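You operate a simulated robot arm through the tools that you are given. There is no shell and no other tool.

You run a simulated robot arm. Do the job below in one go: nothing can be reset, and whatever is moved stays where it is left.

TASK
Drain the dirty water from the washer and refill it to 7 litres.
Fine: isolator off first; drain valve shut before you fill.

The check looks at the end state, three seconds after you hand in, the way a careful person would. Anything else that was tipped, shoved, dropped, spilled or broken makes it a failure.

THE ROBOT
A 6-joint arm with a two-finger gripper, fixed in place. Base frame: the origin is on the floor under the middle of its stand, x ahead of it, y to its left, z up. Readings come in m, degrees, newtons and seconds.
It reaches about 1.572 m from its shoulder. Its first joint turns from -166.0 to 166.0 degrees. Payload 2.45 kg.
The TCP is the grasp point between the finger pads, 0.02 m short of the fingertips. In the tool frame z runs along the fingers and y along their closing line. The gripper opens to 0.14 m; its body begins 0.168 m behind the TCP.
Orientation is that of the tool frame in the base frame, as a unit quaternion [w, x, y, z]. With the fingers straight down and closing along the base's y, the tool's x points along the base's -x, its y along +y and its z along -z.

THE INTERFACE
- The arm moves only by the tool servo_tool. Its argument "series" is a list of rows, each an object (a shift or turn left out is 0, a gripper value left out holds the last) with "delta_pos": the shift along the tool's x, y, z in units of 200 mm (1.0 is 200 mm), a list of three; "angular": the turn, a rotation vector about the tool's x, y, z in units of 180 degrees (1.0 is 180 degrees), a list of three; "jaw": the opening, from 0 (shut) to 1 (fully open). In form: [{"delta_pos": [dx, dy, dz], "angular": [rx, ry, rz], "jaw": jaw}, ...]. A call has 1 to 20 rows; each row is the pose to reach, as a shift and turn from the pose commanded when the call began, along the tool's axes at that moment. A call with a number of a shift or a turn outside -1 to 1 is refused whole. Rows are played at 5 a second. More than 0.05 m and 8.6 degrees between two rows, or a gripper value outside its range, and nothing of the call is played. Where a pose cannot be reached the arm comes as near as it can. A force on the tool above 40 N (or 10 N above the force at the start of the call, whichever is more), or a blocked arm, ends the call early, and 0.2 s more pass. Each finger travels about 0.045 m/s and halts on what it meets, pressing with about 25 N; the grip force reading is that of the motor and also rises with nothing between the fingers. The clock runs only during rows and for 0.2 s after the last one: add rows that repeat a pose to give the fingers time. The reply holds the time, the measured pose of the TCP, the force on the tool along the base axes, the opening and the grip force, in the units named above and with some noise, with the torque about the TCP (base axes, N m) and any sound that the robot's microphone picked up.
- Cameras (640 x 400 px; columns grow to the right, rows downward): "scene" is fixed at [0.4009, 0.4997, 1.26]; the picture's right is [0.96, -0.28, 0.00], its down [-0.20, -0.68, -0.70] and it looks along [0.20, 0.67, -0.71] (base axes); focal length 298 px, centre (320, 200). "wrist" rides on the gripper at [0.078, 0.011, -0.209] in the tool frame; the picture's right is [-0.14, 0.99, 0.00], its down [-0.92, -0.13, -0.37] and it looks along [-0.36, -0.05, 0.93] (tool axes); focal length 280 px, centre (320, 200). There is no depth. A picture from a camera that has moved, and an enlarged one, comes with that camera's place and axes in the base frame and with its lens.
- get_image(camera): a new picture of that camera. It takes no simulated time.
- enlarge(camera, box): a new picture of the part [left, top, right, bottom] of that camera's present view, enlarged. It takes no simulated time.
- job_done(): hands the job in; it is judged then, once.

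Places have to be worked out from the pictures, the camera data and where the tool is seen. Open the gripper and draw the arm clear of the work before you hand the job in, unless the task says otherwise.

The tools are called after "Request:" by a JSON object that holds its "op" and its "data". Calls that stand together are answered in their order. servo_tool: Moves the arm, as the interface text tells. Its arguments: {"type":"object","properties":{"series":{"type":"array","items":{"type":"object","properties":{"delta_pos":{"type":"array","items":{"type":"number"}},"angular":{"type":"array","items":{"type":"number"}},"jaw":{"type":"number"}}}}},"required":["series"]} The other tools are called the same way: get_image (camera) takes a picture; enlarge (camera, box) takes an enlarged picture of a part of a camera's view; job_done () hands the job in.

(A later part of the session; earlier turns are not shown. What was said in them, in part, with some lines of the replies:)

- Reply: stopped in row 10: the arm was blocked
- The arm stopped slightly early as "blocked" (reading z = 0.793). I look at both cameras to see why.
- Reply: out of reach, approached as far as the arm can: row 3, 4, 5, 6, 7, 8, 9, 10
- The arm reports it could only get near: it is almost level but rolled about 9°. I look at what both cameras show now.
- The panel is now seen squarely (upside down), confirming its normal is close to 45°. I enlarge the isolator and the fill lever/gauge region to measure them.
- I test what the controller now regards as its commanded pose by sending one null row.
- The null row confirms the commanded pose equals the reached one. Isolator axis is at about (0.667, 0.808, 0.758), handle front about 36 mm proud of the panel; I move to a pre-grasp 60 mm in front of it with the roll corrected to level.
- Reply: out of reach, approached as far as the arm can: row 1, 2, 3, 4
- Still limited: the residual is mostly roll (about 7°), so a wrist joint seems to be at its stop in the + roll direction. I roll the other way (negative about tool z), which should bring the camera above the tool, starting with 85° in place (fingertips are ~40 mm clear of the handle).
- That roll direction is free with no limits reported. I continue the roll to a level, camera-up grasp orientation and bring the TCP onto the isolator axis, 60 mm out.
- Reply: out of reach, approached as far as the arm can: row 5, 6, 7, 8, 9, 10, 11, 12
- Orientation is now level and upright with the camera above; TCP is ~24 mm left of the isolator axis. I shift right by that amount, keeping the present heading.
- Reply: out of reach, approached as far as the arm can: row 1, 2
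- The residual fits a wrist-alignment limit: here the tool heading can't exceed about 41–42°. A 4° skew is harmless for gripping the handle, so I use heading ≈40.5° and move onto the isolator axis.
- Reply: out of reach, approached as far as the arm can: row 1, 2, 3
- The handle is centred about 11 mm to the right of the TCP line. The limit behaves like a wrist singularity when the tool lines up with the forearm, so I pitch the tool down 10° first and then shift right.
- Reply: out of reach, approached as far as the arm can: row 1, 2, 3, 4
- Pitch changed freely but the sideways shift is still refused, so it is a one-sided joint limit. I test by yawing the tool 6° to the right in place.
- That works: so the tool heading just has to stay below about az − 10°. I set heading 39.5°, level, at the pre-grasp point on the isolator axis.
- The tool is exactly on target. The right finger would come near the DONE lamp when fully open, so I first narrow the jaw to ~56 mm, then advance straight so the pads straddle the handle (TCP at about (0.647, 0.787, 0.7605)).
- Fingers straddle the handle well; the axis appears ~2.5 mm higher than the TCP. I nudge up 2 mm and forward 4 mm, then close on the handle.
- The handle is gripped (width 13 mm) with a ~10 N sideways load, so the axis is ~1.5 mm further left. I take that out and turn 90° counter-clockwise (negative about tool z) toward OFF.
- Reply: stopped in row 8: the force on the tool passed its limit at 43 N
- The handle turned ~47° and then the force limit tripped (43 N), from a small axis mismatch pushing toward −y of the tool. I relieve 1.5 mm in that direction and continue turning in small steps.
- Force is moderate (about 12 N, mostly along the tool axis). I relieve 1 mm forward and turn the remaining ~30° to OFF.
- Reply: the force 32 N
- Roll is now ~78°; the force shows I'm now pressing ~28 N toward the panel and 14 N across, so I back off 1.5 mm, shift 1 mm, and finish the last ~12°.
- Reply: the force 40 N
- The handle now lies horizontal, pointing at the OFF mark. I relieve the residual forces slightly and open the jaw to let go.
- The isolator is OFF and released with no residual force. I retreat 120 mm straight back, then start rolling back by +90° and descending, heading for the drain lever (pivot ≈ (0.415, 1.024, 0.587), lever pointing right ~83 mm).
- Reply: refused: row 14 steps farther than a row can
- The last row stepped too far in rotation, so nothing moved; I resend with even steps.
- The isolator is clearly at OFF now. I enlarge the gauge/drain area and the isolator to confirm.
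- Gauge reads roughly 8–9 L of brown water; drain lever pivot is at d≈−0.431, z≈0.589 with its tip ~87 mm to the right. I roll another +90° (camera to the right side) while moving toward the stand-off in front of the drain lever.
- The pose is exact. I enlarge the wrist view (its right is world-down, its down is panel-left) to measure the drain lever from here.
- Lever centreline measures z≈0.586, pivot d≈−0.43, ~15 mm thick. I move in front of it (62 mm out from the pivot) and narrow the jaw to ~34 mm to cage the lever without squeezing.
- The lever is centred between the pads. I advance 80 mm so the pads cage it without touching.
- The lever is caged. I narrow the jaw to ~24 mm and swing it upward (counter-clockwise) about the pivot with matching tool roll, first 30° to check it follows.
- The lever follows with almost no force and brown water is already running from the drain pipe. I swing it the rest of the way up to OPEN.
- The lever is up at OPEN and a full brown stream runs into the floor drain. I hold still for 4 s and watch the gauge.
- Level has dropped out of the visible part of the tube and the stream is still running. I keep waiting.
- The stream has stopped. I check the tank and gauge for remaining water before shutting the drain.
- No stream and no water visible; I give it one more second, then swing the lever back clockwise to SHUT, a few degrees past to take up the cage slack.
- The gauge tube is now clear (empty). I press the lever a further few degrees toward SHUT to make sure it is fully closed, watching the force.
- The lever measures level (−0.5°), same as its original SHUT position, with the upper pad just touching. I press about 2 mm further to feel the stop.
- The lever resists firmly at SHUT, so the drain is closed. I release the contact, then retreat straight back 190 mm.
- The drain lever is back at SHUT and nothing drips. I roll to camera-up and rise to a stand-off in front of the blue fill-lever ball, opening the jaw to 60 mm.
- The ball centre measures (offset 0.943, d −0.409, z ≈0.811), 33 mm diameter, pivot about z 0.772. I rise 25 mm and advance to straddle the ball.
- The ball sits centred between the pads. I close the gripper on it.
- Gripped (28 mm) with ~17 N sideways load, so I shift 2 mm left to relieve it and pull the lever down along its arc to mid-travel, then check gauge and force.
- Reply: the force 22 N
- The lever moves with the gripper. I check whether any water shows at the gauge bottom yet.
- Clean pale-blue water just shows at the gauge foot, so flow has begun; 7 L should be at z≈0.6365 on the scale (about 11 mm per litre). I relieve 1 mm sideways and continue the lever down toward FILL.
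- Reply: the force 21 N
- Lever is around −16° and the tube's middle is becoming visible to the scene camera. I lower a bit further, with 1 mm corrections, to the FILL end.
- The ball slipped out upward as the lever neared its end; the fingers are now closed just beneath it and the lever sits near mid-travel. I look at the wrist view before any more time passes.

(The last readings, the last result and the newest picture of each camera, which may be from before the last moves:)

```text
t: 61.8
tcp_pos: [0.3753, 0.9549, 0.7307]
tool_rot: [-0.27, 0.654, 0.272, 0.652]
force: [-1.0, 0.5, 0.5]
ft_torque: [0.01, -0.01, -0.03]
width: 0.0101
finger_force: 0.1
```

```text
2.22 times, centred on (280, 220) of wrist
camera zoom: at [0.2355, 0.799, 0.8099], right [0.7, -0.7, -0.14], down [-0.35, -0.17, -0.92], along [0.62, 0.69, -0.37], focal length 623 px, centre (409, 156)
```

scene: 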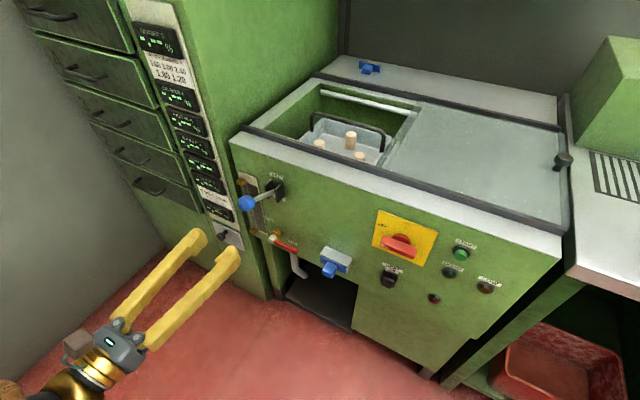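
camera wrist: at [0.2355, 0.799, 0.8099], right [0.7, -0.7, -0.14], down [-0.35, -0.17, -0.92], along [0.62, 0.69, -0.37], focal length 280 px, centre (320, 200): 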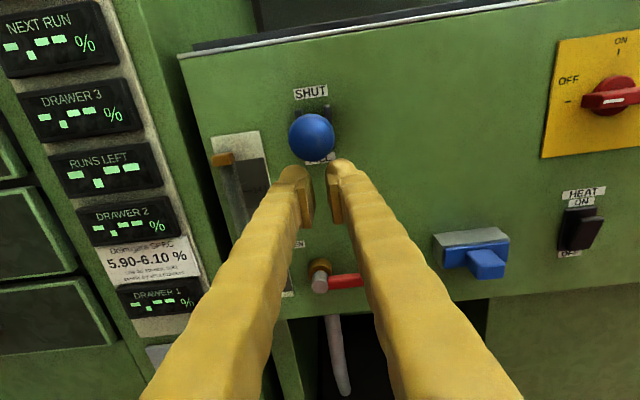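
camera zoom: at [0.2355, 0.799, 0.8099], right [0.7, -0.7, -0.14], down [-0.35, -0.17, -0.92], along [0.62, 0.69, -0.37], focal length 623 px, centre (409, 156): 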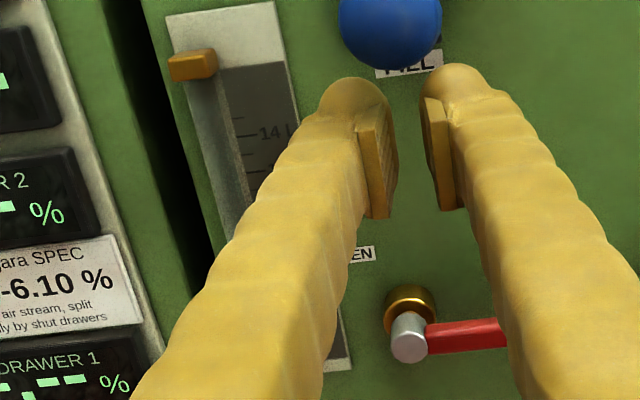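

The ball sits around z≈0.775, roughly mid-travel. I let 0.4 s pass without moving to see whether the lever creeps (spring) and how the level behaves.

Request:
{"op": "servo_tool", "data": {"series": [{"jaw": 0.1}, {"jaw": 0.1}]}}

Request:
{"op": "enlarge", "data": {"camera": "scene", "box": [235, 170, 315, 245]}}

Request:
{"op": "enlarge", "data": {"camera": "wrist", "box": [200, 100, 380, 310]}}

```text
t: 62.4
tcp_pos: [0.3752, 0.9555, 0.7331]
tool_rot: [-0.27, 0.654, 0.271, 0.653]
force: [-0.2, -0.1, 0.6]
ft_torque: [0.01, 0.02, 0.0]
width: 0.0141
finger_force: 0.0
```

```text
5.33 times, centred on (275, 208) of scene
camera zoom: at [0.4009, 0.4997, 1.26], right [0.96, -0.28, 0.0], down [-0.2, -0.68, -0.7], along [0.2, 0.67, -0.71], focal length 1587 px, centre (560, 160)
```

zoom: 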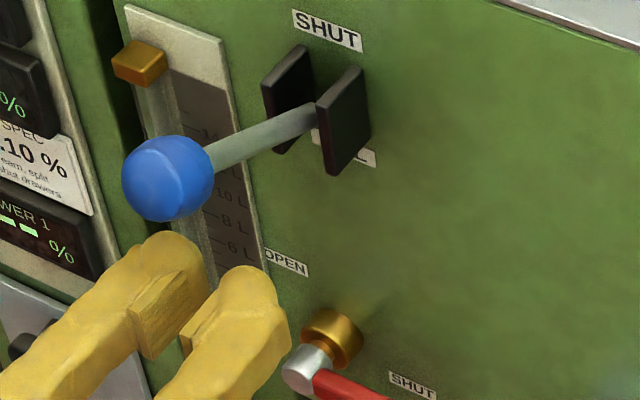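

```text
1.90 times, centred on (290, 205) of wrist
camera zoom: at [0.236, 0.7991, 0.8114], right [0.7, -0.7, -0.14], down [-0.35, -0.17, -0.92], along [0.62, 0.69, -0.37], focal length 534 px, centre (377, 190)
```

zoom: 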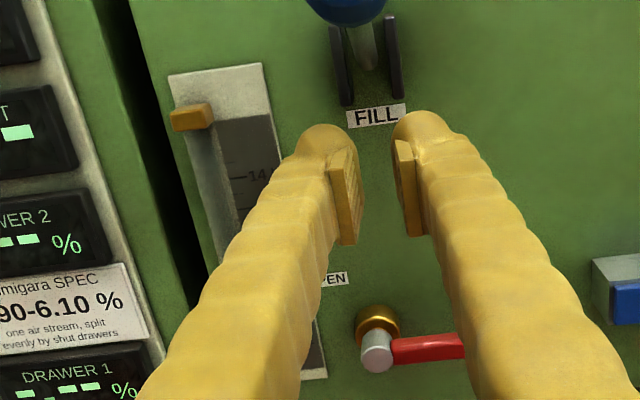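

The lever is spring-return: it has gone back to SHUT by itself, so it must be held down to fill and closes on release. I retreat, roll so the camera sits on the right (gauge then visible), close the jaw, and rise above ball height to press it down from above.

Request:
{"op": "servo_tool", "data": {"series": [{"delta_pos": [0, 0, -0.2], "jaw": 0.1}, {"delta_pos": [0, 0, -0.4], "jaw": 0.1}, {"delta_pos": [0, 0, -0.6], "jaw": 0.0}, {"delta_pos": [0.057, 0, -0.6], "angular": [0, 0, 0.0417], "jaw": 0.0}, {"delta_pos": [0.114, 0, -0.6], "angular": [0, 0, 0.0833], "jaw": 0.0}, {"delta_pos": [0.171, 0, -0.6], "angular": [0, 0, 0.125], "jaw": 0.0}, {"delta_pos": [0.228, 0, -0.6], "angular": [0, 0, 0.1667], "jaw": 0.0}, {"delta_pos": [0.285, 0, -0.6], "angular": [0, 0, 0.2083], "jaw": 0.0}, {"delta_pos": [0.343, 0, -0.6], "angular": [0, 0, 0.25], "jaw": 0.0}, {"delta_pos": [0.4, 0, -0.6], "angular": [0, 0, 0.2917], "jaw": 0.0}, {"delta_pos": [0.457, 0, -0.6], "angular": [0, 0, 0.3333], "jaw": 0.0}, {"delta_pos": [0.514, 0, -0.6], "angular": [0, 0, 0.375], "jaw": 0.0}, {"delta_pos": [0.571, 0, -0.6], "angular": [0, 0, 0.4167], "jaw": 0.0}, {"delta_pos": [0.628, 0, -0.6], "angular": [0, 0, 0.4583], "jaw": 0.0}, {"delta_pos": [0.685, 0, -0.6], "angular": [0, 0, 0.5], "jaw": 0.0}]}}

Request:
{"op": "get_image", "data": {"camera": "wrist"}}

Request:
{"op": "enlarge", "data": {"camera": "scene", "box": [225, 165, 325, 250]}}

```text
t: 65.5
tcp_pos: [0.2919, 0.8694, 0.8688]
tool_rot: [0.654, -0.653, 0.271, -0.27]
force: [0.2, 0.3, 1.2]
ft_torque: [0.02, 0.0, 0.0]
width: 0.0
finger_force: 25.0
```

```text
taken
camera wrist: at [0.2, 0.6663, 0.8588], right [-0.1, 0.1, -0.99], down [-0.91, 0.39, 0.13], along [0.4, 0.92, 0.05], focal length 280 px, centre (320, 200)
```

wrist: 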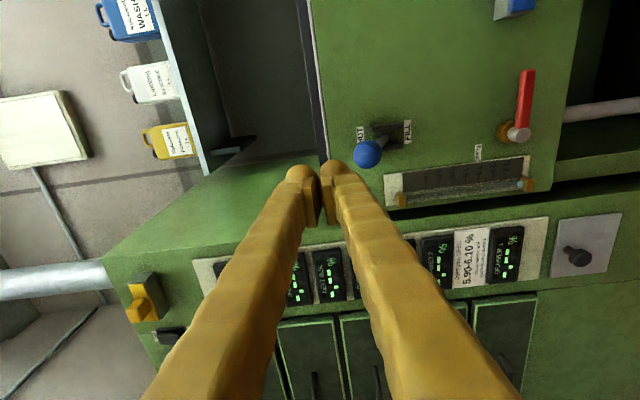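

```text
4.71 times, centred on (275, 208) of scene
camera zoom: at [0.4009, 0.4997, 1.26], right [0.96, -0.28, 0.0], down [-0.2, -0.68, -0.7], along [0.2, 0.67, -0.71], focal length 1400 px, centre (532, 165)
```

zoom: 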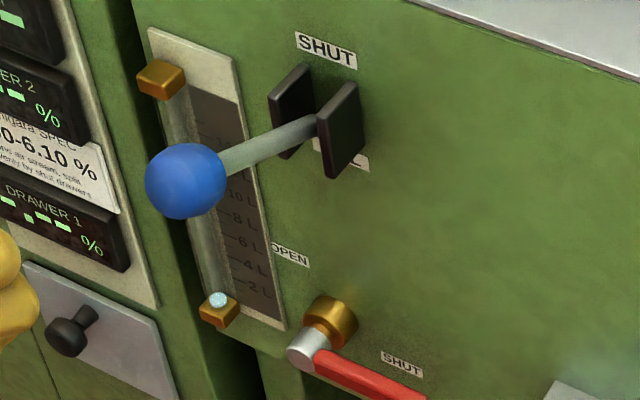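

The full gauge is now visible from the wrist camera. I zoom in to read the current level and calibrate the scale.

Request:
{"op": "enlarge", "data": {"camera": "wrist", "box": [370, 130, 550, 230]}}

Request:
{"op": "enlarge", "data": {"camera": "wrist", "box": [340, 100, 430, 200]}}

```text
3.56 times, centred on (460, 180) of wrist
camera zoom: at [0.2, 0.6663, 0.8588], right [-0.1, 0.1, -0.99], down [-0.91, 0.39, 0.13], along [0.4, 0.92, 0.05], focal length 997 px, centre (-178, 271)
```

zoom: 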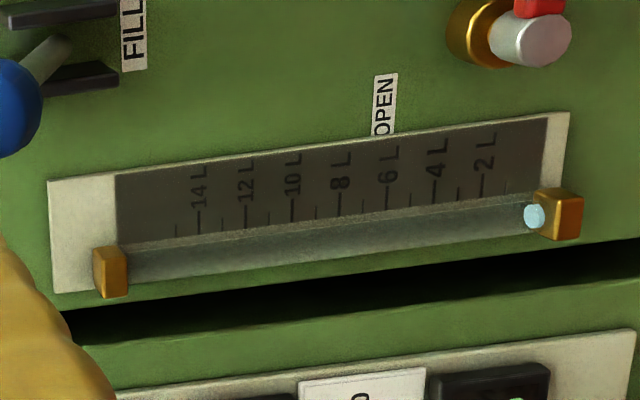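

```text
4.00 times, centred on (385, 150) of wrist
camera zoom: at [0.2, 0.6663, 0.8588], right [-0.1, 0.1, -0.99], down [-0.91, 0.39, 0.13], along [0.4, 0.92, 0.05], focal length 1122 px, centre (60, 400)
```

zoom: 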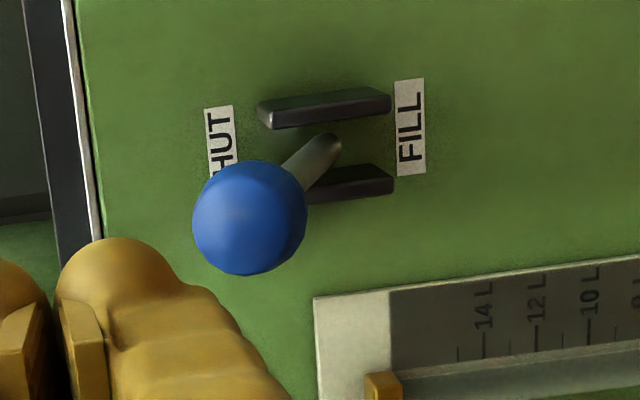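

Only a trace of clean water (~0.3 L) is in the tube so far. I advance the closed fingers over the top of the ball without touching it yet.

Request:
{"op": "servo_tool", "data": {"series": [{"delta_pos": [0, 0, 0.19], "jaw": 0}, {"delta_pos": [0, 0, 0.38], "jaw": 0}, {"delta_pos": [0, 0, 0.575], "jaw": 0}]}}

Request:
{"op": "get_image", "data": {"camera": "wrist"}}

Request:
{"op": "enlarge", "data": {"camera": "scene", "box": [205, 150, 325, 250]}}

```text
t: 66.3
tcp_pos: [0.3744, 0.9514, 0.8681]
tool_rot: [-0.653, 0.654, -0.27, 0.27]
force: [-0.2, -0.3, -1.0]
ft_torque: [0.0, 0.0, 0.0]
width: 0.0001
finger_force: 25.0
```

```text
taken
camera wrist: at [0.2825, 0.7481, 0.8582], right [-0.1, 0.1, -0.99], down [-0.91, 0.39, 0.13], along [0.4, 0.92, 0.05], focal length 280 px, centre (320, 200)
```

wrist: 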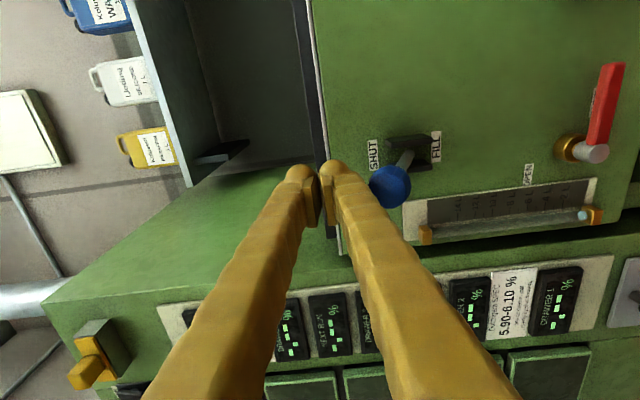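

```text
4.00 times, centred on (265, 200) of scene
camera zoom: at [0.4009, 0.4997, 1.26], right [0.96, -0.28, 0.0], down [-0.2, -0.68, -0.7], along [0.2, 0.67, -0.71], focal length 1190 px, centre (540, 200)
```

zoom: 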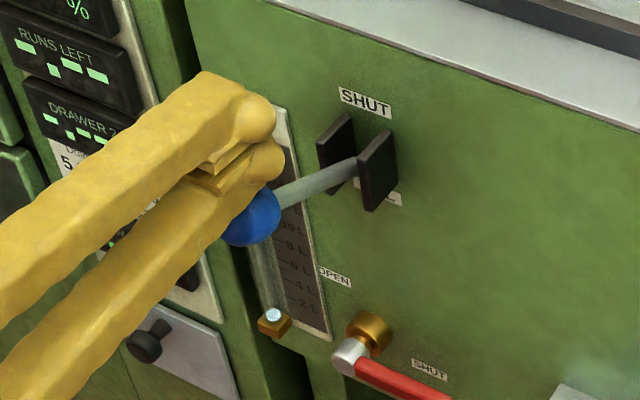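

Fingers are aligned above the ball (16 mm gap) and the whole gauge is in view. I press the ball down about 65 mm toward FILL and check.

Request:
{"op": "servo_tool", "data": {"series": [{"delta_pos": [0, 0.075, 0], "jaw": 0}, {"delta_pos": [0, 0.15, 0], "jaw": 0}, {"delta_pos": [0, 0.225, 0], "jaw": 0}, {"delta_pos": [0, 0.3, 0], "jaw": 0}, {"delta_pos": [0, 0.36, 0], "jaw": 0}, {"delta_pos": [0, 0.4, 0], "jaw": 0}]}}

Request:
{"op": "get_image", "data": {"camera": "wrist"}}

Request:
{"op": "enlarge", "data": {"camera": "scene", "box": [205, 150, 325, 250]}}

```text
t: 67.8
tcp_pos: [0.3747, 0.9525, 0.7882]
tool_rot: [-0.653, 0.654, -0.271, 0.27]
force: [0.6, -1.1, 3.7]
ft_torque: [-0.04, -0.04, 0.01]
width: 0.0002
finger_force: 24.9
```

```text
taken
camera wrist: at [0.2821, 0.7482, 0.7781], right [-0.1, 0.1, -0.99], down [-0.91, 0.39, 0.13], along [0.4, 0.92, 0.05], focal length 280 px, centre (320, 200)
```

wrist: 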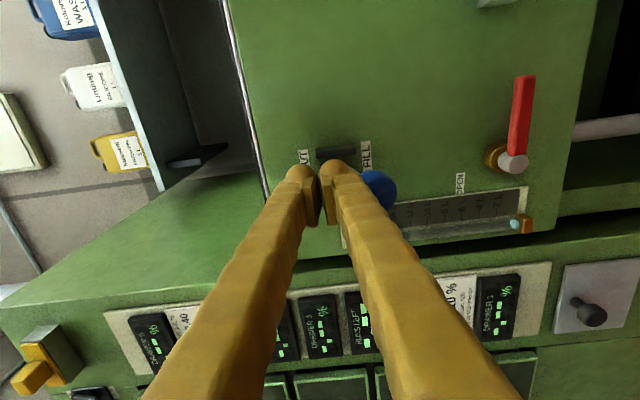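

```text
4.00 times, centred on (265, 200) of scene
camera zoom: at [0.4009, 0.4997, 1.26], right [0.96, -0.28, 0.0], down [-0.2, -0.68, -0.7], along [0.2, 0.67, -0.71], focal length 1190 px, centre (540, 200)
```

zoom: 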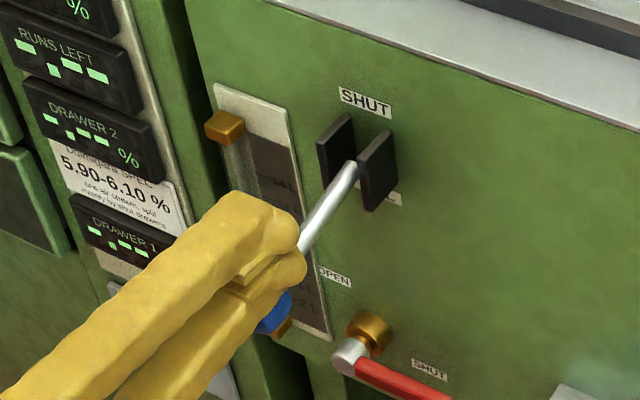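

Holding the lever down takes only ~4 N and the gauge is clear in the wrist view. I read it, then hold in short steps.

Request:
{"op": "enlarge", "data": {"camera": "wrist", "box": [380, 160, 560, 260]}}

Request:
{"op": "servo_tool", "data": {"series": [{"jaw": 0}, {"jaw": 0}, {"jaw": 0}, {"jaw": 0}]}}

Request:
{"op": "enlarge", "data": {"camera": "wrist", "box": [380, 160, 560, 260]}}

```text
3.56 times, centred on (470, 210) of wrist
camera zoom: at [0.2821, 0.7482, 0.7781], right [-0.1, 0.1, -0.99], down [-0.91, 0.39, 0.13], along [0.4, 0.92, 0.05], focal length 997 px, centre (-213, 164)
```

zoom: 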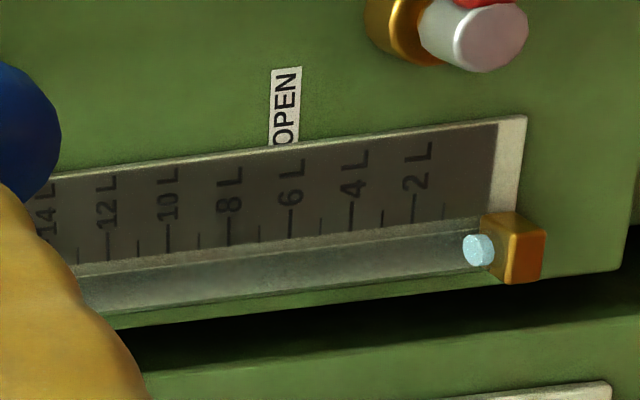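

```text
t: 68.8
tcp_pos: [0.3748, 0.9523, 0.7878]
tool_rot: [0.653, -0.653, 0.271, -0.271]
force: [1.9, -0.6, 2.9]
ft_torque: [-0.08, -0.02, 0.02]
width: 0.0001
finger_force: 24.8
```

```text
3.56 times, centred on (470, 210) of wrist
camera zoom: at [0.282, 0.7482, 0.7781], right [-0.1, 0.1, -0.99], down [-0.91, 0.39, 0.13], along [0.4, 0.92, 0.05], focal length 997 px, centre (-213, 164)
```

zoom: 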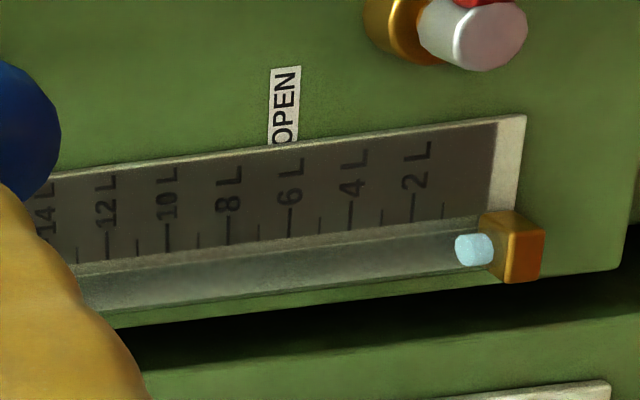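

Flow is about 0.27 L/s, slow and controllable, with the level now ~0.6 L. I keep holding in 4 s steps.

Request:
{"op": "servo_tool", "data": {"series": [{"jaw": 0}, {"jaw": 0}, {"jaw": 0}, {"jaw": 0}, {"jaw": 0}, {"jaw": 0}, {"jaw": 0}, {"jaw": 0}, {"jaw": 0}, {"jaw": 0}, {"jaw": 0}, {"jaw": 0}, {"jaw": 0}, {"jaw": 0}, {"jaw": 0}, {"jaw": 0}, {"jaw": 0}, {"jaw": 0}, {"jaw": 0}, {"jaw": 0}]}}

Request:
{"op": "enlarge", "data": {"camera": "wrist", "box": [380, 160, 560, 260]}}

Request:
{"op": "enlarge", "data": {"camera": "scene", "box": [205, 150, 345, 310]}}

```text
t: 73.0
tcp_pos: [0.3746, 0.9517, 0.7884]
tool_rot: [0.653, -0.653, 0.271, -0.27]
force: [0.7, -0.7, 3.6]
ft_torque: [-0.01, -0.01, -0.04]
width: 0.0
finger_force: 24.7
```

```text
3.56 times, centred on (470, 210) of wrist
camera zoom: at [0.282, 0.7482, 0.7781], right [-0.1, 0.1, -0.99], down [-0.91, 0.39, 0.13], along [0.4, 0.92, 0.05], focal length 997 px, centre (-213, 164)
```

zoom: 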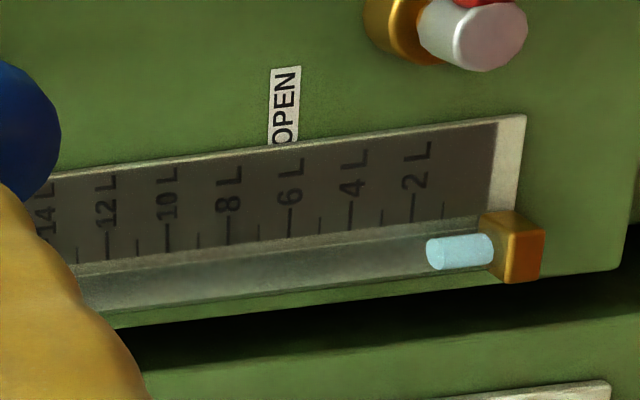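

```text
2.50 times, centred on (275, 230) of scene
camera zoom: at [0.4009, 0.4997, 1.26], right [0.96, -0.28, 0.0], down [-0.2, -0.68, -0.7], along [0.2, 0.67, -0.71], focal length 744 px, centre (432, 125)
```

zoom: 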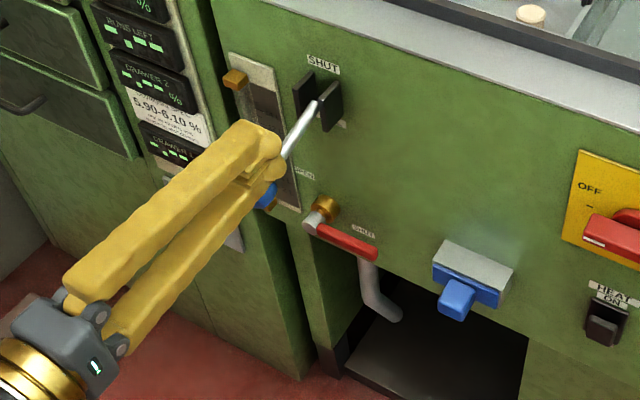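

Level is about 1.9 L, rate ≈0.21 L/s. I continue holding for another ~8 s and check.

Request:
{"op": "servo_tool", "data": {"series": [{"jaw": 0}, {"jaw": 0}, {"jaw": 0}, {"jaw": 0}, {"jaw": 0}, {"jaw": 0}, {"jaw": 0}, {"jaw": 0}, {"jaw": 0}, {"jaw": 0}, {"jaw": 0}, {"jaw": 0}, {"jaw": 0}, {"jaw": 0}, {"jaw": 0}, {"jaw": 0}, {"jaw": 0}, {"jaw": 0}, {"jaw": 0}, {"jaw": 0}]}}

Request:
{"op": "servo_tool", "data": {"series": [{"jaw": 0}, {"jaw": 0}, {"jaw": 0}, {"jaw": 0}, {"jaw": 0}, {"jaw": 0}, {"jaw": 0}, {"jaw": 0}, {"jaw": 0}, {"jaw": 0}, {"jaw": 0}, {"jaw": 0}, {"jaw": 0}, {"jaw": 0}, {"jaw": 0}, {"jaw": 0}, {"jaw": 0}, {"jaw": 0}, {"jaw": 0}, {"jaw": 0}]}}

Request:
{"op": "enlarge", "data": {"camera": "wrist", "box": [380, 160, 560, 260]}}

```text
t: 77.2
tcp_pos: [0.3738, 0.9521, 0.7874]
tool_rot: [0.653, -0.653, 0.271, -0.271]
force: [-0.8, -0.4, 3.9]
ft_torque: [0.0, -0.01, 0.03]
width: 0.0
finger_force: 25.2
```

```text
t: 81.3
tcp_pos: [0.3745, 0.9521, 0.788]
tool_rot: [-0.653, 0.653, -0.271, 0.271]
force: [-1.2, -0.6, 3.0]
ft_torque: [-0.01, 0.02, 0.02]
width: 0.0
finger_force: 25.0
```

```text
3.56 times, centred on (470, 210) of wrist
camera zoom: at [0.282, 0.7483, 0.7781], right [-0.1, 0.1, -0.99], down [-0.91, 0.39, 0.13], along [0.4, 0.92, 0.05], focal length 997 px, centre (-213, 164)
```

zoom: 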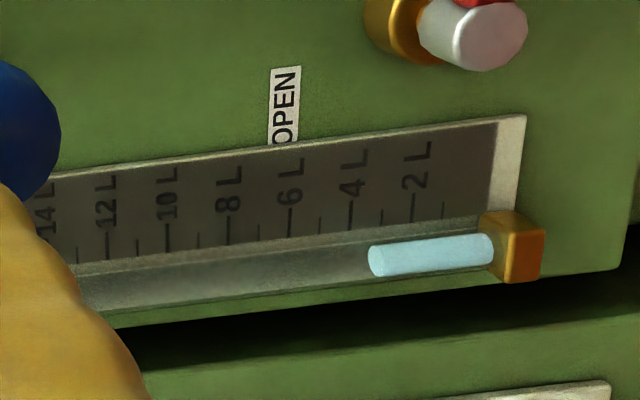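

Level ≈3.7 L at 0.215 L/s. I hold for another ~8 s.

Request:
{"op": "servo_tool", "data": {"series": [{"jaw": 0}, {"jaw": 0}, {"jaw": 0}, {"jaw": 0}, {"jaw": 0}, {"jaw": 0}, {"jaw": 0}, {"jaw": 0}, {"jaw": 0}, {"jaw": 0}, {"jaw": 0}, {"jaw": 0}, {"jaw": 0}, {"jaw": 0}, {"jaw": 0}, {"jaw": 0}, {"jaw": 0}, {"jaw": 0}, {"jaw": 0}, {"jaw": 0}]}}

Request:
{"op": "servo_tool", "data": {"series": [{"jaw": 0}, {"jaw": 0}, {"jaw": 0}, {"jaw": 0}, {"jaw": 0}, {"jaw": 0}, {"jaw": 0}, {"jaw": 0}, {"jaw": 0}, {"jaw": 0}, {"jaw": 0}, {"jaw": 0}, {"jaw": 0}, {"jaw": 0}, {"jaw": 0}, {"jaw": 0}, {"jaw": 0}, {"jaw": 0}, {"jaw": 0}, {"jaw": 0}]}}

Request:
{"op": "enlarge", "data": {"camera": "wrist", "box": [380, 160, 560, 260]}}

Request:
{"op": "enlarge", "data": {"camera": "scene", "box": [205, 150, 345, 310]}}

```text
t: 85.5
tcp_pos: [0.3745, 0.9518, 0.7879]
tool_rot: [0.653, -0.653, 0.271, -0.271]
force: [-0.2, -0.6, 3.2]
ft_torque: [-0.01, 0.04, 0.0]
width: 0.0
finger_force: 25.1
```

```text
t: 89.8
tcp_pos: [0.3735, 0.9511, 0.788]
tool_rot: [0.654, -0.653, 0.271, -0.271]
force: [0.2, 0.0, 3.5]
ft_torque: [-0.03, 0.02, 0.01]
width: 0.0
finger_force: 24.9
```

```text
3.56 times, centred on (470, 210) of wrist
camera zoom: at [0.282, 0.7483, 0.7781], right [-0.1, 0.1, -0.99], down [-0.91, 0.39, 0.13], along [0.4, 0.92, 0.05], focal length 997 px, centre (-213, 164)
```

zoom: 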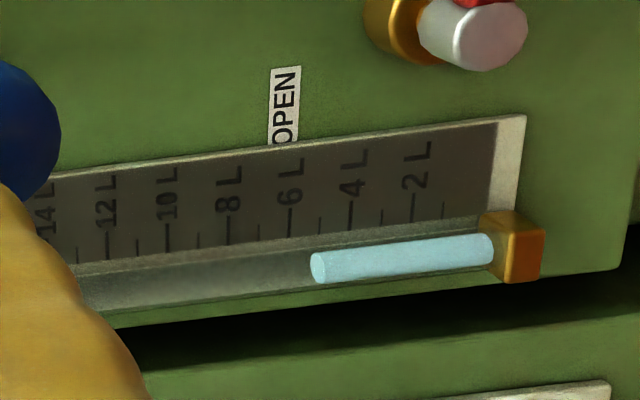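

```text
2.50 times, centred on (275, 230) of scene
camera zoom: at [0.4009, 0.4997, 1.26], right [0.96, -0.28, 0.0], down [-0.2, -0.68, -0.7], along [0.2, 0.67, -0.71], focal length 744 px, centre (432, 125)
```

zoom: 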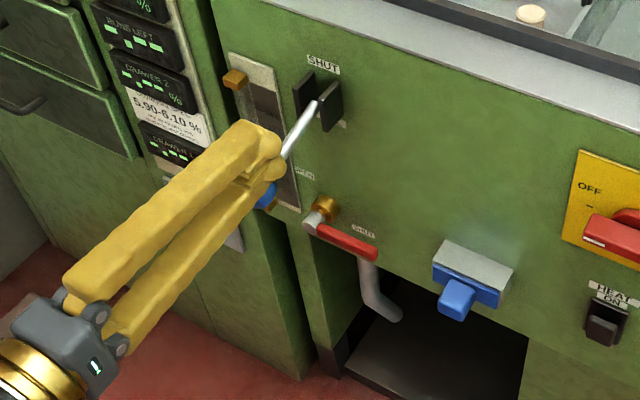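

Reading with parallax correction gives about 5.6 L. I release the lever now (it springs shut), retreat, and move the camera to gauge height to take a parallax-free reading.

Request:
{"op": "servo_tool", "data": {"series": [{"delta_pos": [0, -0.2, 0]}, {"delta_pos": [0, -0.4, 0]}, {"delta_pos": [0, -0.4, -0.2]}, {"delta_pos": [0, -0.4, -0.4]}, {"delta_pos": [0, -0.4, -0.59]}, {"delta_pos": [0, -0.2, -0.59]}, {"delta_pos": [0, 0, -0.59]}, {"delta_pos": [-0.164, 0.142, -0.59]}, {"delta_pos": [-0.328, 0.284, -0.59]}, {"delta_pos": [-0.492, 0.426, -0.59]}, {"delta_pos": [-0.656, 0.568, -0.59]}, {"delta_pos": [-0.82, 0.71, -0.59]}]}}

Request:
{"op": "get_image", "data": {"camera": "wrist"}}

Request:
{"op": "enlarge", "data": {"camera": "scene", "box": [225, 165, 325, 250]}}

```text
t: 92.3
tcp_pos: [0.1756, 0.9858, 0.647]
tool_rot: [0.654, -0.653, 0.271, -0.271]
force: [-0.1, -0.5, -0.1]
ft_torque: [-0.01, 0.0, -0.01]
width: 0.0
finger_force: 24.2
```

```text
taken
camera wrist: at [0.0835, 0.7819, 0.6366], right [-0.1, 0.1, -0.99], down [-0.91, 0.39, 0.13], along [0.4, 0.92, 0.05], focal length 280 px, centre (320, 200)
```

wrist: 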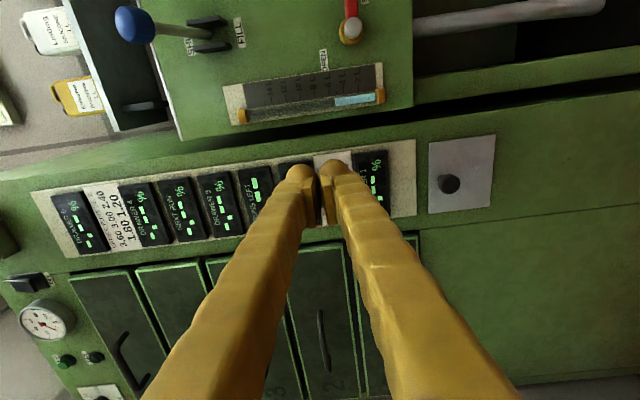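

```text
4.71 times, centred on (275, 208) of scene
camera zoom: at [0.4009, 0.4997, 1.26], right [0.96, -0.28, 0.0], down [-0.2, -0.68, -0.7], along [0.2, 0.67, -0.71], focal length 1400 px, centre (532, 165)
```

zoom: 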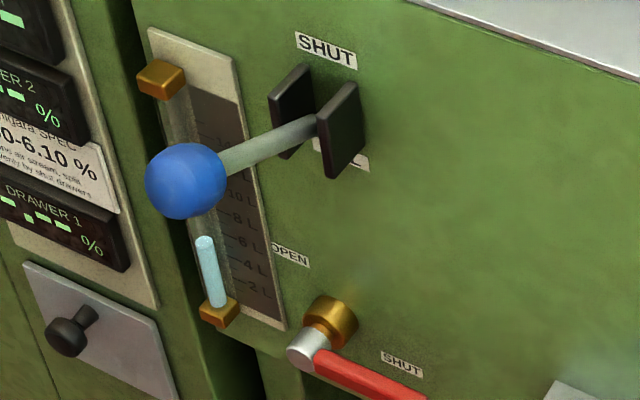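

The lever is back at SHUT. I zoom into the gauge from this level-height viewpoint.

Request:
{"op": "enlarge", "data": {"camera": "wrist", "box": [220, 50, 400, 140]}}

Request:
{"op": "enlarge", "data": {"camera": "wrist", "box": [300, 60, 400, 120]}}

```text
3.56 times, centred on (310, 95) of wrist
camera zoom: at [0.0835, 0.7819, 0.6366], right [-0.1, 0.1, -0.99], down [-0.91, 0.39, 0.13], along [0.4, 0.92, 0.05], focal length 997 px, centre (356, 573)
```

zoom: 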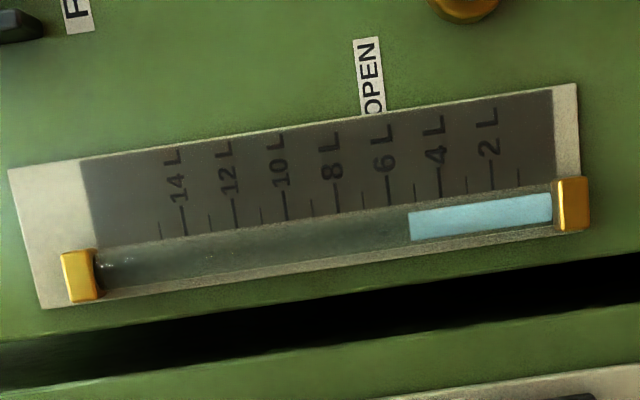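

```text
6.40 times, centred on (350, 90) of wrist
camera zoom: at [0.0835, 0.7819, 0.6366], right [-0.1, 0.1, -0.99], down [-0.91, 0.39, 0.13], along [0.4, 0.92, 0.05], focal length 1794 px, centre (128, 904)
```

zoom: 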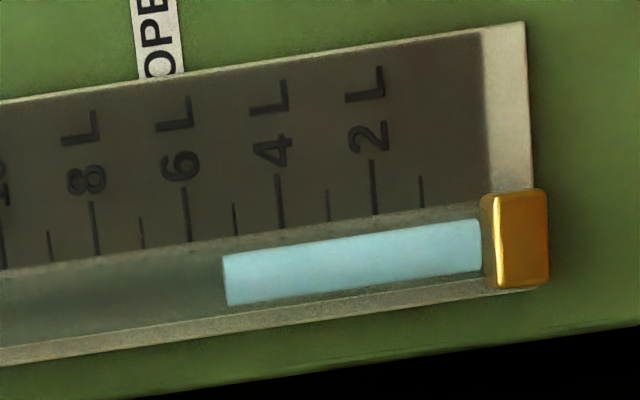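

This view reads roughly 5.4 L. I zoom tighter for a more exact interpolation between the 5 L and 6 L ticks.

Request:
{"op": "enlarge", "data": {"camera": "wrist", "box": [315, 75, 365, 110]}}

Request:
{"op": "enlarge", "data": {"camera": "scene", "box": [255, 195, 295, 235]}}

```text
11.43 times, centred on (340, 92) of wrist
camera zoom: at [0.0835, 0.7819, 0.6366], right [-0.1, 0.1, -0.99], down [-0.91, 0.39, 0.13], along [0.4, 0.92, 0.05], focal length 3204 px, centre (91, 1429)
```

zoom: 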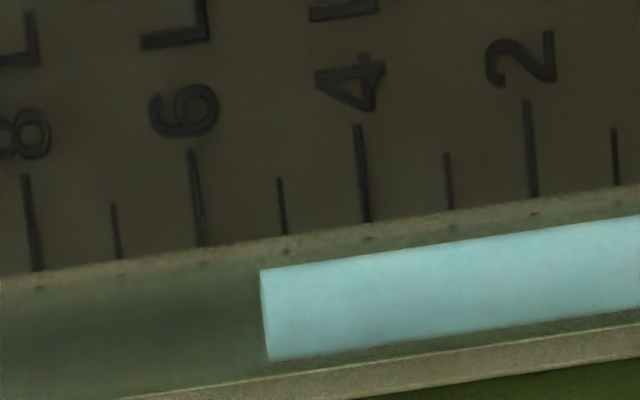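

```text
10.00 times, centred on (275, 215) of scene
camera zoom: at [0.4009, 0.4997, 1.26], right [0.96, -0.28, 0.0], down [-0.2, -0.68, -0.7], along [0.2, 0.67, -0.71], focal length 2976 px, centre (770, 50)
```

zoom: 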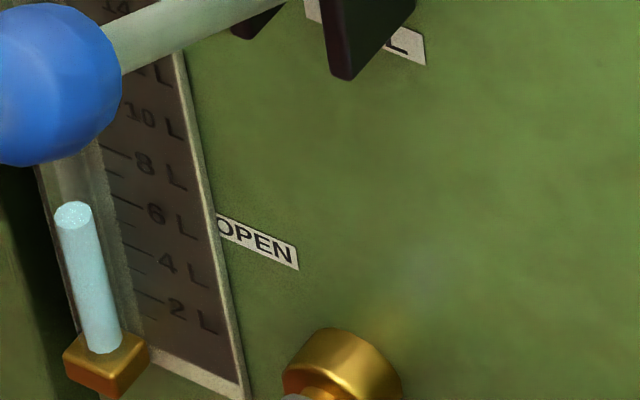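

Careful interpolation gives about 5.37 L, so ~1.63 L more is needed. I go back above the ball the way I came.

Request:
{"op": "servo_tool", "data": {"series": [{"delta_pos": [0.1367, -0.1667, 0]}, {"delta_pos": [0.2733, -0.3333, 0]}, {"delta_pos": [0.41, -0.5, 0]}, {"delta_pos": [0.5467, -0.6667, 0]}, {"delta_pos": [0.6833, -0.8333, 0]}, {"delta_pos": [0.82, -1.0, 0]}]}}

Request:
{"op": "servo_tool", "data": {"series": [{"delta_pos": [0, -0.11, 0]}, {"delta_pos": [0, -0.11, 0.2]}, {"delta_pos": [0, -0.11, 0.4]}, {"delta_pos": [0, -0.11, 0.59]}]}}

Request:
{"op": "get_image", "data": {"camera": "wrist"}}

```text
t: 93.8
tcp_pos: [0.2896, 0.868, 0.8487]
tool_rot: [0.654, -0.653, 0.27, -0.271]
force: [0.1, 0.0, 0.0]
ft_torque: [0.03, -0.01, 0.03]
width: 0.0
finger_force: 24.9
```

```text
t: 94.8
tcp_pos: [0.3724, 0.9528, 0.8714]
tool_rot: [-0.653, 0.653, -0.272, 0.271]
force: [0.7, -1.7, -0.1]
ft_torque: [0.0, 0.01, 0.0]
width: 0.0
finger_force: 25.2
```

```text
taken
camera wrist: at [0.2815, 0.7492, 0.8613], right [-0.1, 0.1, -0.99], down [-0.91, 0.39, 0.13], along [0.4, 0.92, 0.05], focal length 280 px, centre (320, 200)
```

wrist: 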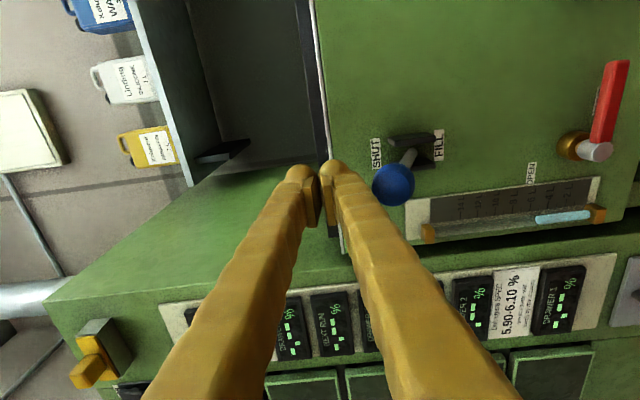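

Position matches the earlier pre-press pose. I press the ball down as before and read the gauge.

Request:
{"op": "servo_tool", "data": {"series": [{"delta_pos": [0, 0.075, 0], "jaw": 0}, {"delta_pos": [0, 0.15, 0], "jaw": 0}, {"delta_pos": [0, 0.225, 0], "jaw": 0}, {"delta_pos": [0, 0.3, 0], "jaw": 0}, {"delta_pos": [0, 0.36, 0], "jaw": 0}, {"delta_pos": [0, 0.4, 0], "jaw": 0}]}}

Request:
{"op": "enlarge", "data": {"camera": "wrist", "box": [380, 160, 560, 260]}}

```text
t: 96.2
tcp_pos: [0.375, 0.9521, 0.7888]
tool_rot: [-0.653, 0.654, -0.27, 0.271]
force: [1.0, -0.9, 4.0]
ft_torque: [-0.02, -0.02, -0.01]
width: 0.0001
finger_force: 25.1
```

```text
3.56 times, centred on (470, 210) of wrist
camera zoom: at [0.282, 0.7484, 0.7796], right [-0.1, 0.1, -0.99], down [-0.91, 0.39, 0.13], along [0.4, 0.92, 0.05], focal length 997 px, centre (-213, 164)
```

zoom: 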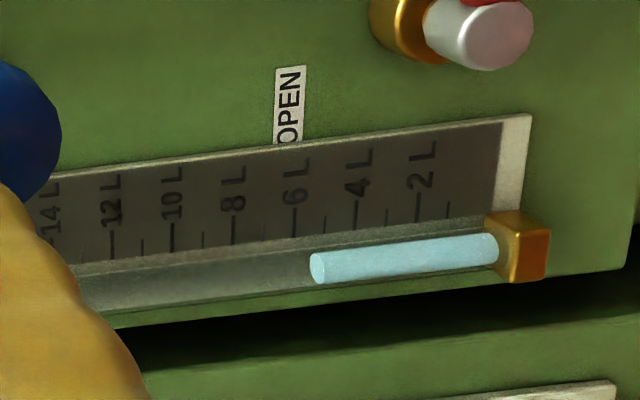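

Level ≈5.5 L now. I hold another ~4 s, then re-read.

Request:
{"op": "servo_tool", "data": {"series": [{"jaw": 0}, {"jaw": 0}, {"jaw": 0}, {"jaw": 0}, {"jaw": 0}, {"jaw": 0}, {"jaw": 0}, {"jaw": 0}, {"jaw": 0}, {"jaw": 0}, {"jaw": 0}, {"jaw": 0}, {"jaw": 0}, {"jaw": 0}, {"jaw": 0}, {"jaw": 0}, {"jaw": 0}, {"jaw": 0}]}}

Request:
{"op": "enlarge", "data": {"camera": "wrist", "box": [380, 160, 560, 260]}}

Request:
{"op": "enlarge", "data": {"camera": "wrist", "box": [430, 200, 500, 245]}}

```text
t: 100.0
tcp_pos: [0.3737, 0.9529, 0.79]
tool_rot: [0.654, -0.653, 0.271, -0.27]
force: [-0.9, -0.2, 4.0]
ft_torque: [0.01, 0.01, -0.01]
width: 0.0
finger_force: 24.6
```

```text
3.56 times, centred on (470, 210) of wrist
camera zoom: at [0.2819, 0.7484, 0.7796], right [-0.1, 0.1, -0.99], down [-0.91, 0.39, 0.13], along [0.4, 0.92, 0.05], focal length 997 px, centre (-213, 164)
```

zoom: 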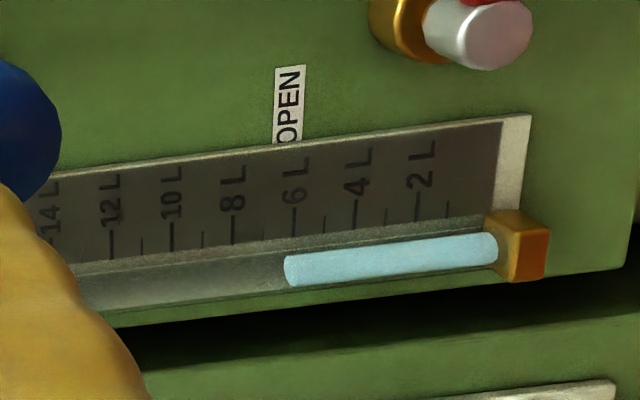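

```text
8.89 times, centred on (465, 222) of wrist
camera zoom: at [0.2819, 0.7484, 0.7796], right [-0.1, 0.1, -0.99], down [-0.91, 0.39, 0.13], along [0.4, 0.92, 0.05], focal length 2492 px, centre (-969, 0)
```

zoom: 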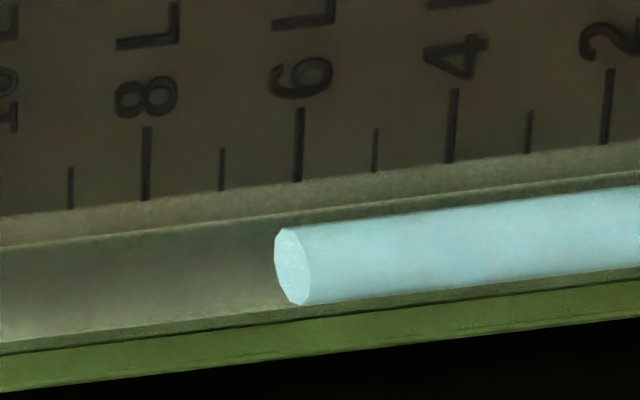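

About 6.3 L. I hold 2.2 s more (expect ≈6.8 L) and read again.

Request:
{"op": "servo_tool", "data": {"series": [{"jaw": 0}, {"jaw": 0}, {"jaw": 0}, {"jaw": 0}, {"jaw": 0}, {"jaw": 0}, {"jaw": 0}, {"jaw": 0}, {"jaw": 0}, {"jaw": 0}]}}

Request:
{"op": "enlarge", "data": {"camera": "wrist", "box": [430, 200, 500, 245]}}

```text
t: 102.2
tcp_pos: [0.3741, 0.9529, 0.7895]
tool_rot: [0.654, -0.653, 0.271, -0.27]
force: [0.8, -0.7, 4.6]
ft_torque: [-0.02, 0.01, -0.04]
width: 0.0
finger_force: 24.3
```

```text
8.89 times, centred on (465, 222) of wrist
camera zoom: at [0.2819, 0.7484, 0.7796], right [-0.1, 0.1, -0.99], down [-0.91, 0.39, 0.13], along [0.4, 0.92, 0.05], focal length 2492 px, centre (-969, 0)
```

zoom: 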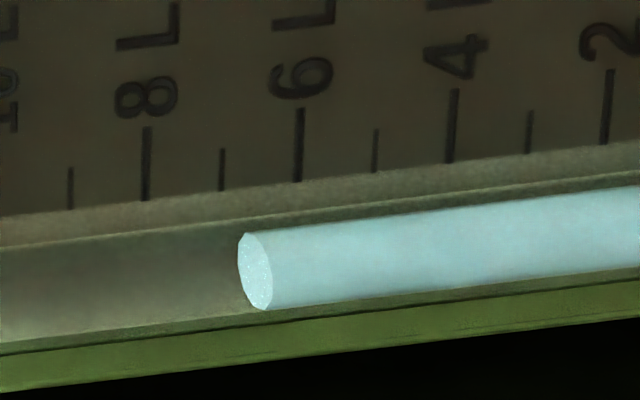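

Level ≈6.77–6.8 L, rising 0.213 L/s. I hold 0.8 s more, then lift off (lever springs shut), retreat and go to the level-height viewpoint, all in one call.

Request:
{"op": "servo_tool", "data": {"series": [{"jaw": 0}, {"jaw": 0}, {"jaw": 0}, {"jaw": 0}, {"delta_pos": [0, -0.2, 0]}, {"delta_pos": [0, -0.4, 0]}, {"delta_pos": [0, -0.4, -0.2]}, {"delta_pos": [0, -0.4, -0.4]}, {"delta_pos": [0, -0.4, -0.59]}, {"delta_pos": [0, -0.2, -0.59]}, {"delta_pos": [0, 0, -0.59]}, {"delta_pos": [-0.164, 0.142, -0.59]}, {"delta_pos": [-0.328, 0.284, -0.59]}, {"delta_pos": [-0.492, 0.426, -0.59]}, {"delta_pos": [-0.656, 0.568, -0.59]}, {"delta_pos": [-0.82, 0.71, -0.59]}]}}

Request:
{"op": "enlarge", "data": {"camera": "wrist", "box": [300, 75, 350, 110]}}

Request:
{"op": "enlarge", "data": {"camera": "wrist", "box": [220, 50, 400, 140]}}

Request:
{"op": "enlarge", "data": {"camera": "scene", "box": [225, 165, 325, 250]}}

```text
t: 105.5
tcp_pos: [0.1723, 0.9858, 0.6461]
tool_rot: [-0.653, 0.653, -0.272, 0.27]
force: [-0.6, 0.1, 0.5]
ft_torque: [-0.03, 0.05, 0.01]
width: 0.0
finger_force: 25.3
```

```text
11.43 times, centred on (325, 92) of wrist
camera zoom: at [0.0807, 0.7816, 0.6358], right [-0.1, 0.1, -0.99], down [-0.91, 0.39, 0.13], along [0.4, 0.92, 0.05], focal length 3204 px, centre (263, 1429)
```

zoom: 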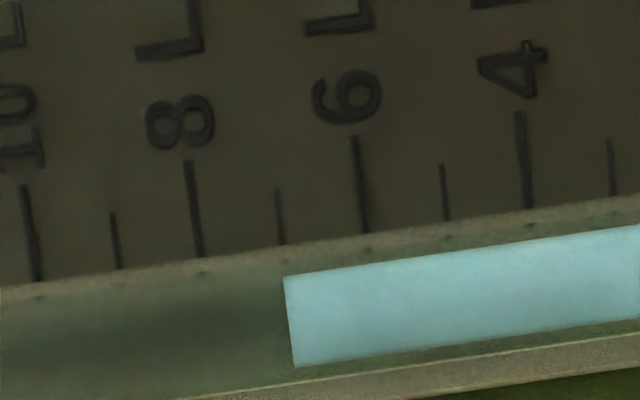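

```text
3.56 times, centred on (310, 95) of wrist
camera zoom: at [0.0807, 0.7816, 0.6358], right [-0.1, 0.1, -0.99], down [-0.91, 0.39, 0.13], along [0.4, 0.92, 0.05], focal length 997 px, centre (356, 573)
```

zoom: 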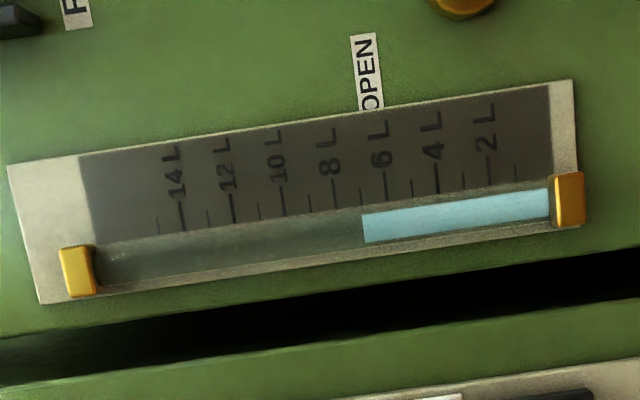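

```text
4.71 times, centred on (275, 208) of scene
camera zoom: at [0.4009, 0.4997, 1.26], right [0.96, -0.28, 0.0], down [-0.2, -0.68, -0.7], along [0.2, 0.67, -0.71], focal length 1400 px, centre (532, 165)
```

zoom: 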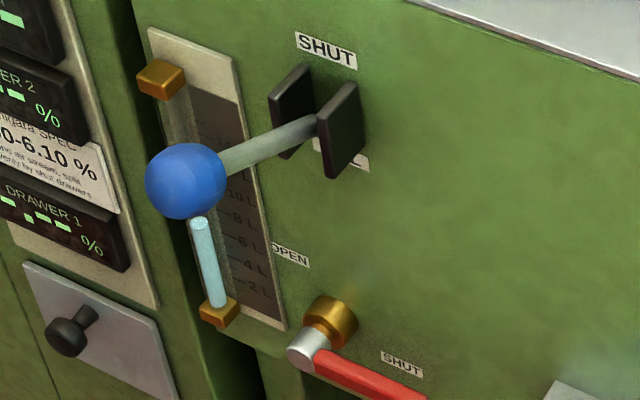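

The level-height view reads 7.0 L (water edge in line with the 7 L tick), the fill lever is back at SHUT and the drain is shut. I open the gripper and draw the arm back clear of the washer.

Request:
{"op": "servo_tool", "data": {"series": [{"delta_pos": [0, 0, -0.15], "jaw": 0.3}, {"delta_pos": [0, 0, -0.3], "jaw": 0.6}, {"delta_pos": [0, 0, -0.45], "jaw": 1.0}, {"delta_pos": [0, 0, -0.6], "jaw": 1.0}, {"delta_pos": [0, 0, -0.6], "jaw": 1.0}, {"delta_pos": [0, 0, -0.6], "jaw": 1.0}, {"delta_pos": [0, 0, -0.6], "jaw": 1.0}, {"delta_pos": [0, 0, -0.6], "jaw": 1.0}, {"delta_pos": [0, 0, -0.6], "jaw": 1.0}, {"delta_pos": [0, 0, -0.6], "jaw": 1.0}]}}

Request:
{"op": "get_image", "data": {"camera": "scene"}}

Request:
{"op": "get_image", "data": {"camera": "wrist"}}

Request:
{"op": "enlarge", "data": {"camera": "scene", "box": [225, 165, 385, 315]}}

Request:
{"op": "enlarge", "data": {"camera": "scene", "box": [350, 190, 530, 310]}}

```text
t: 107.8
tcp_pos: [0.0888, 0.8982, 0.6469]
tool_rot: [0.653, -0.653, 0.27, -0.271]
force: [-0.9, -0.3, 0.2]
ft_torque: [0.03, 0.03, 0.02]
width: 0.1399
finger_force: 0.0
```

```text
taken
```

scene: 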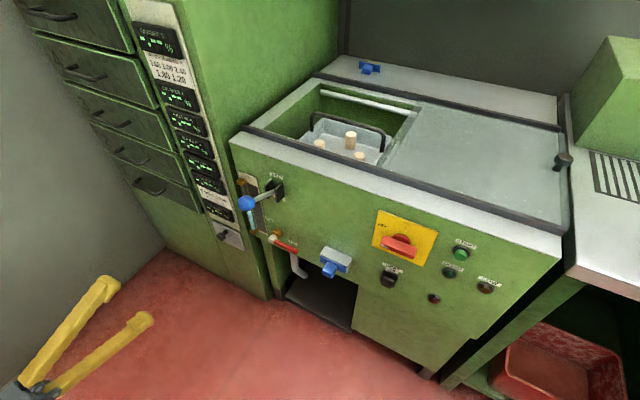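

```text
taken
camera wrist: at [-0.0032, 0.6944, 0.6363], right [-0.1, 0.1, -0.99], down [-0.91, 0.39, 0.13], along [0.4, 0.92, 0.05], focal length 280 px, centre (320, 200)
```

wrist: 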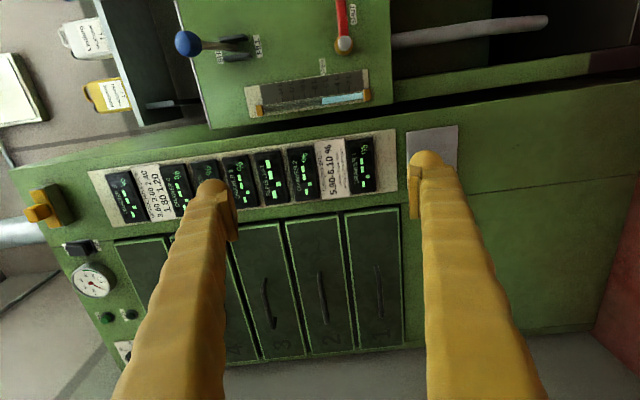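

```text
2.67 times, centred on (305, 240) of scene
camera zoom: at [0.4009, 0.4997, 1.26], right [0.96, -0.28, 0.0], down [-0.2, -0.68, -0.7], along [0.2, 0.67, -0.71], focal length 794 px, centre (360, 93)
```

zoom: 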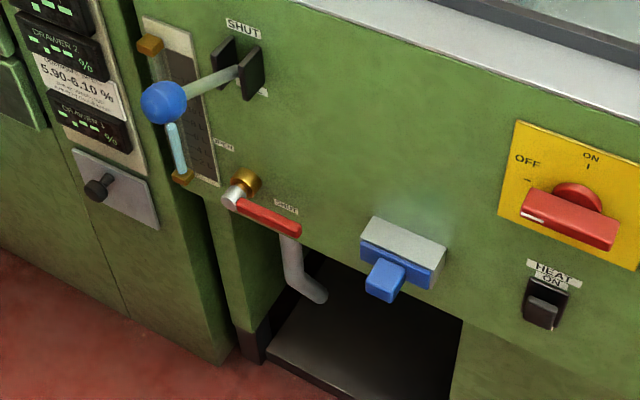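

```text
3.33 times, centred on (440, 250) of scene
camera zoom: at [0.4009, 0.4997, 1.26], right [0.96, -0.28, 0.0], down [-0.2, -0.68, -0.7], along [0.2, 0.67, -0.71], focal length 992 px, centre (-80, 33)
```

zoom: 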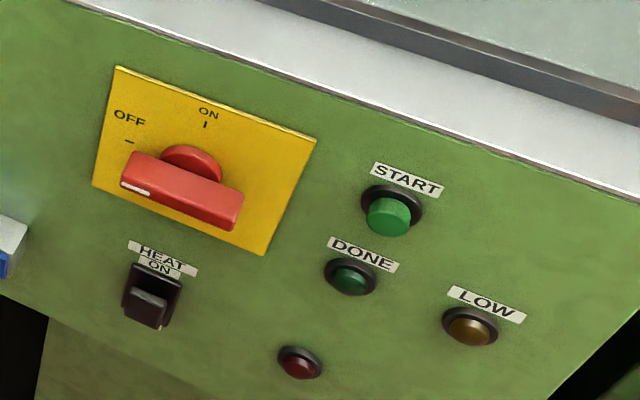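

Isolator OFF, drain SHUT, fill SHUT, nothing else disturbed. One last gauge check for stability from here.

Request:
{"op": "enlarge", "data": {"camera": "wrist", "box": [290, 65, 380, 125]}}

Request:
{"op": "enlarge", "data": {"camera": "scene", "box": [230, 50, 430, 180]}}

```text
6.67 times, centred on (335, 95) of wrist
camera zoom: at [-0.0032, 0.6944, 0.6363], right [-0.1, 0.1, -0.99], down [-0.91, 0.39, 0.13], along [0.4, 0.92, 0.05], focal length 1869 px, centre (220, 900)
```

zoom: 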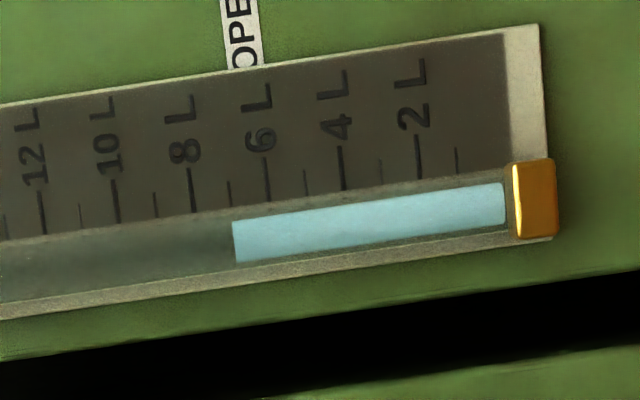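

```text
3.08 times, centred on (330, 115) of scene
camera zoom: at [0.4009, 0.4997, 1.26], right [0.96, -0.28, 0.0], down [-0.2, -0.68, -0.7], along [0.2, 0.67, -0.71], focal length 916 px, centre (289, 462)
```

zoom: 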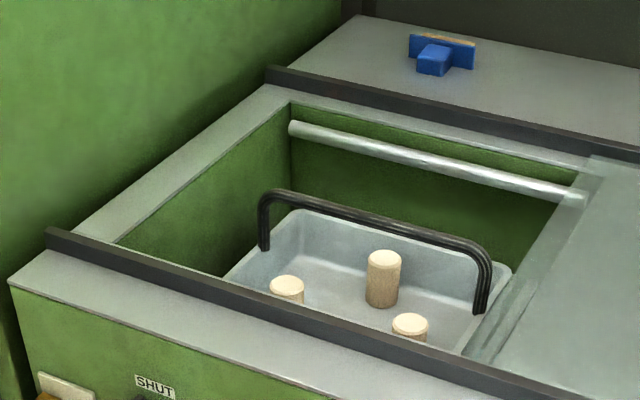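

The gauge holds steady at the 7 L tick with clean water. The isolator is OFF, the drain and fill are shut, and the gripper is open and clear, so I hand the job in.

Request:
{"op": "job_done", "data": {}}

```text
The job is handed in.
```

The washer is drained of dirty water and refilled with clean water to 7 litres. With the camera level with the gauge, the water lines up with the 7 L mark, and it held steady before I handed in.

- **Isolator:** I turned it to OFF before anything else, and it is still OFF.
- **Drain valve:** I opened it until the stream stopped and the gauge tube was clear. I shut it fully before filling, and nothing drips from the pipe.
- **Fill lever:** it springs back on its own, so I held it down to fill. It has returned to SHUT.
- **Everything else:** I saw nothing else moved or spilled. The gripper is open and the arm is drawn back from the washer.
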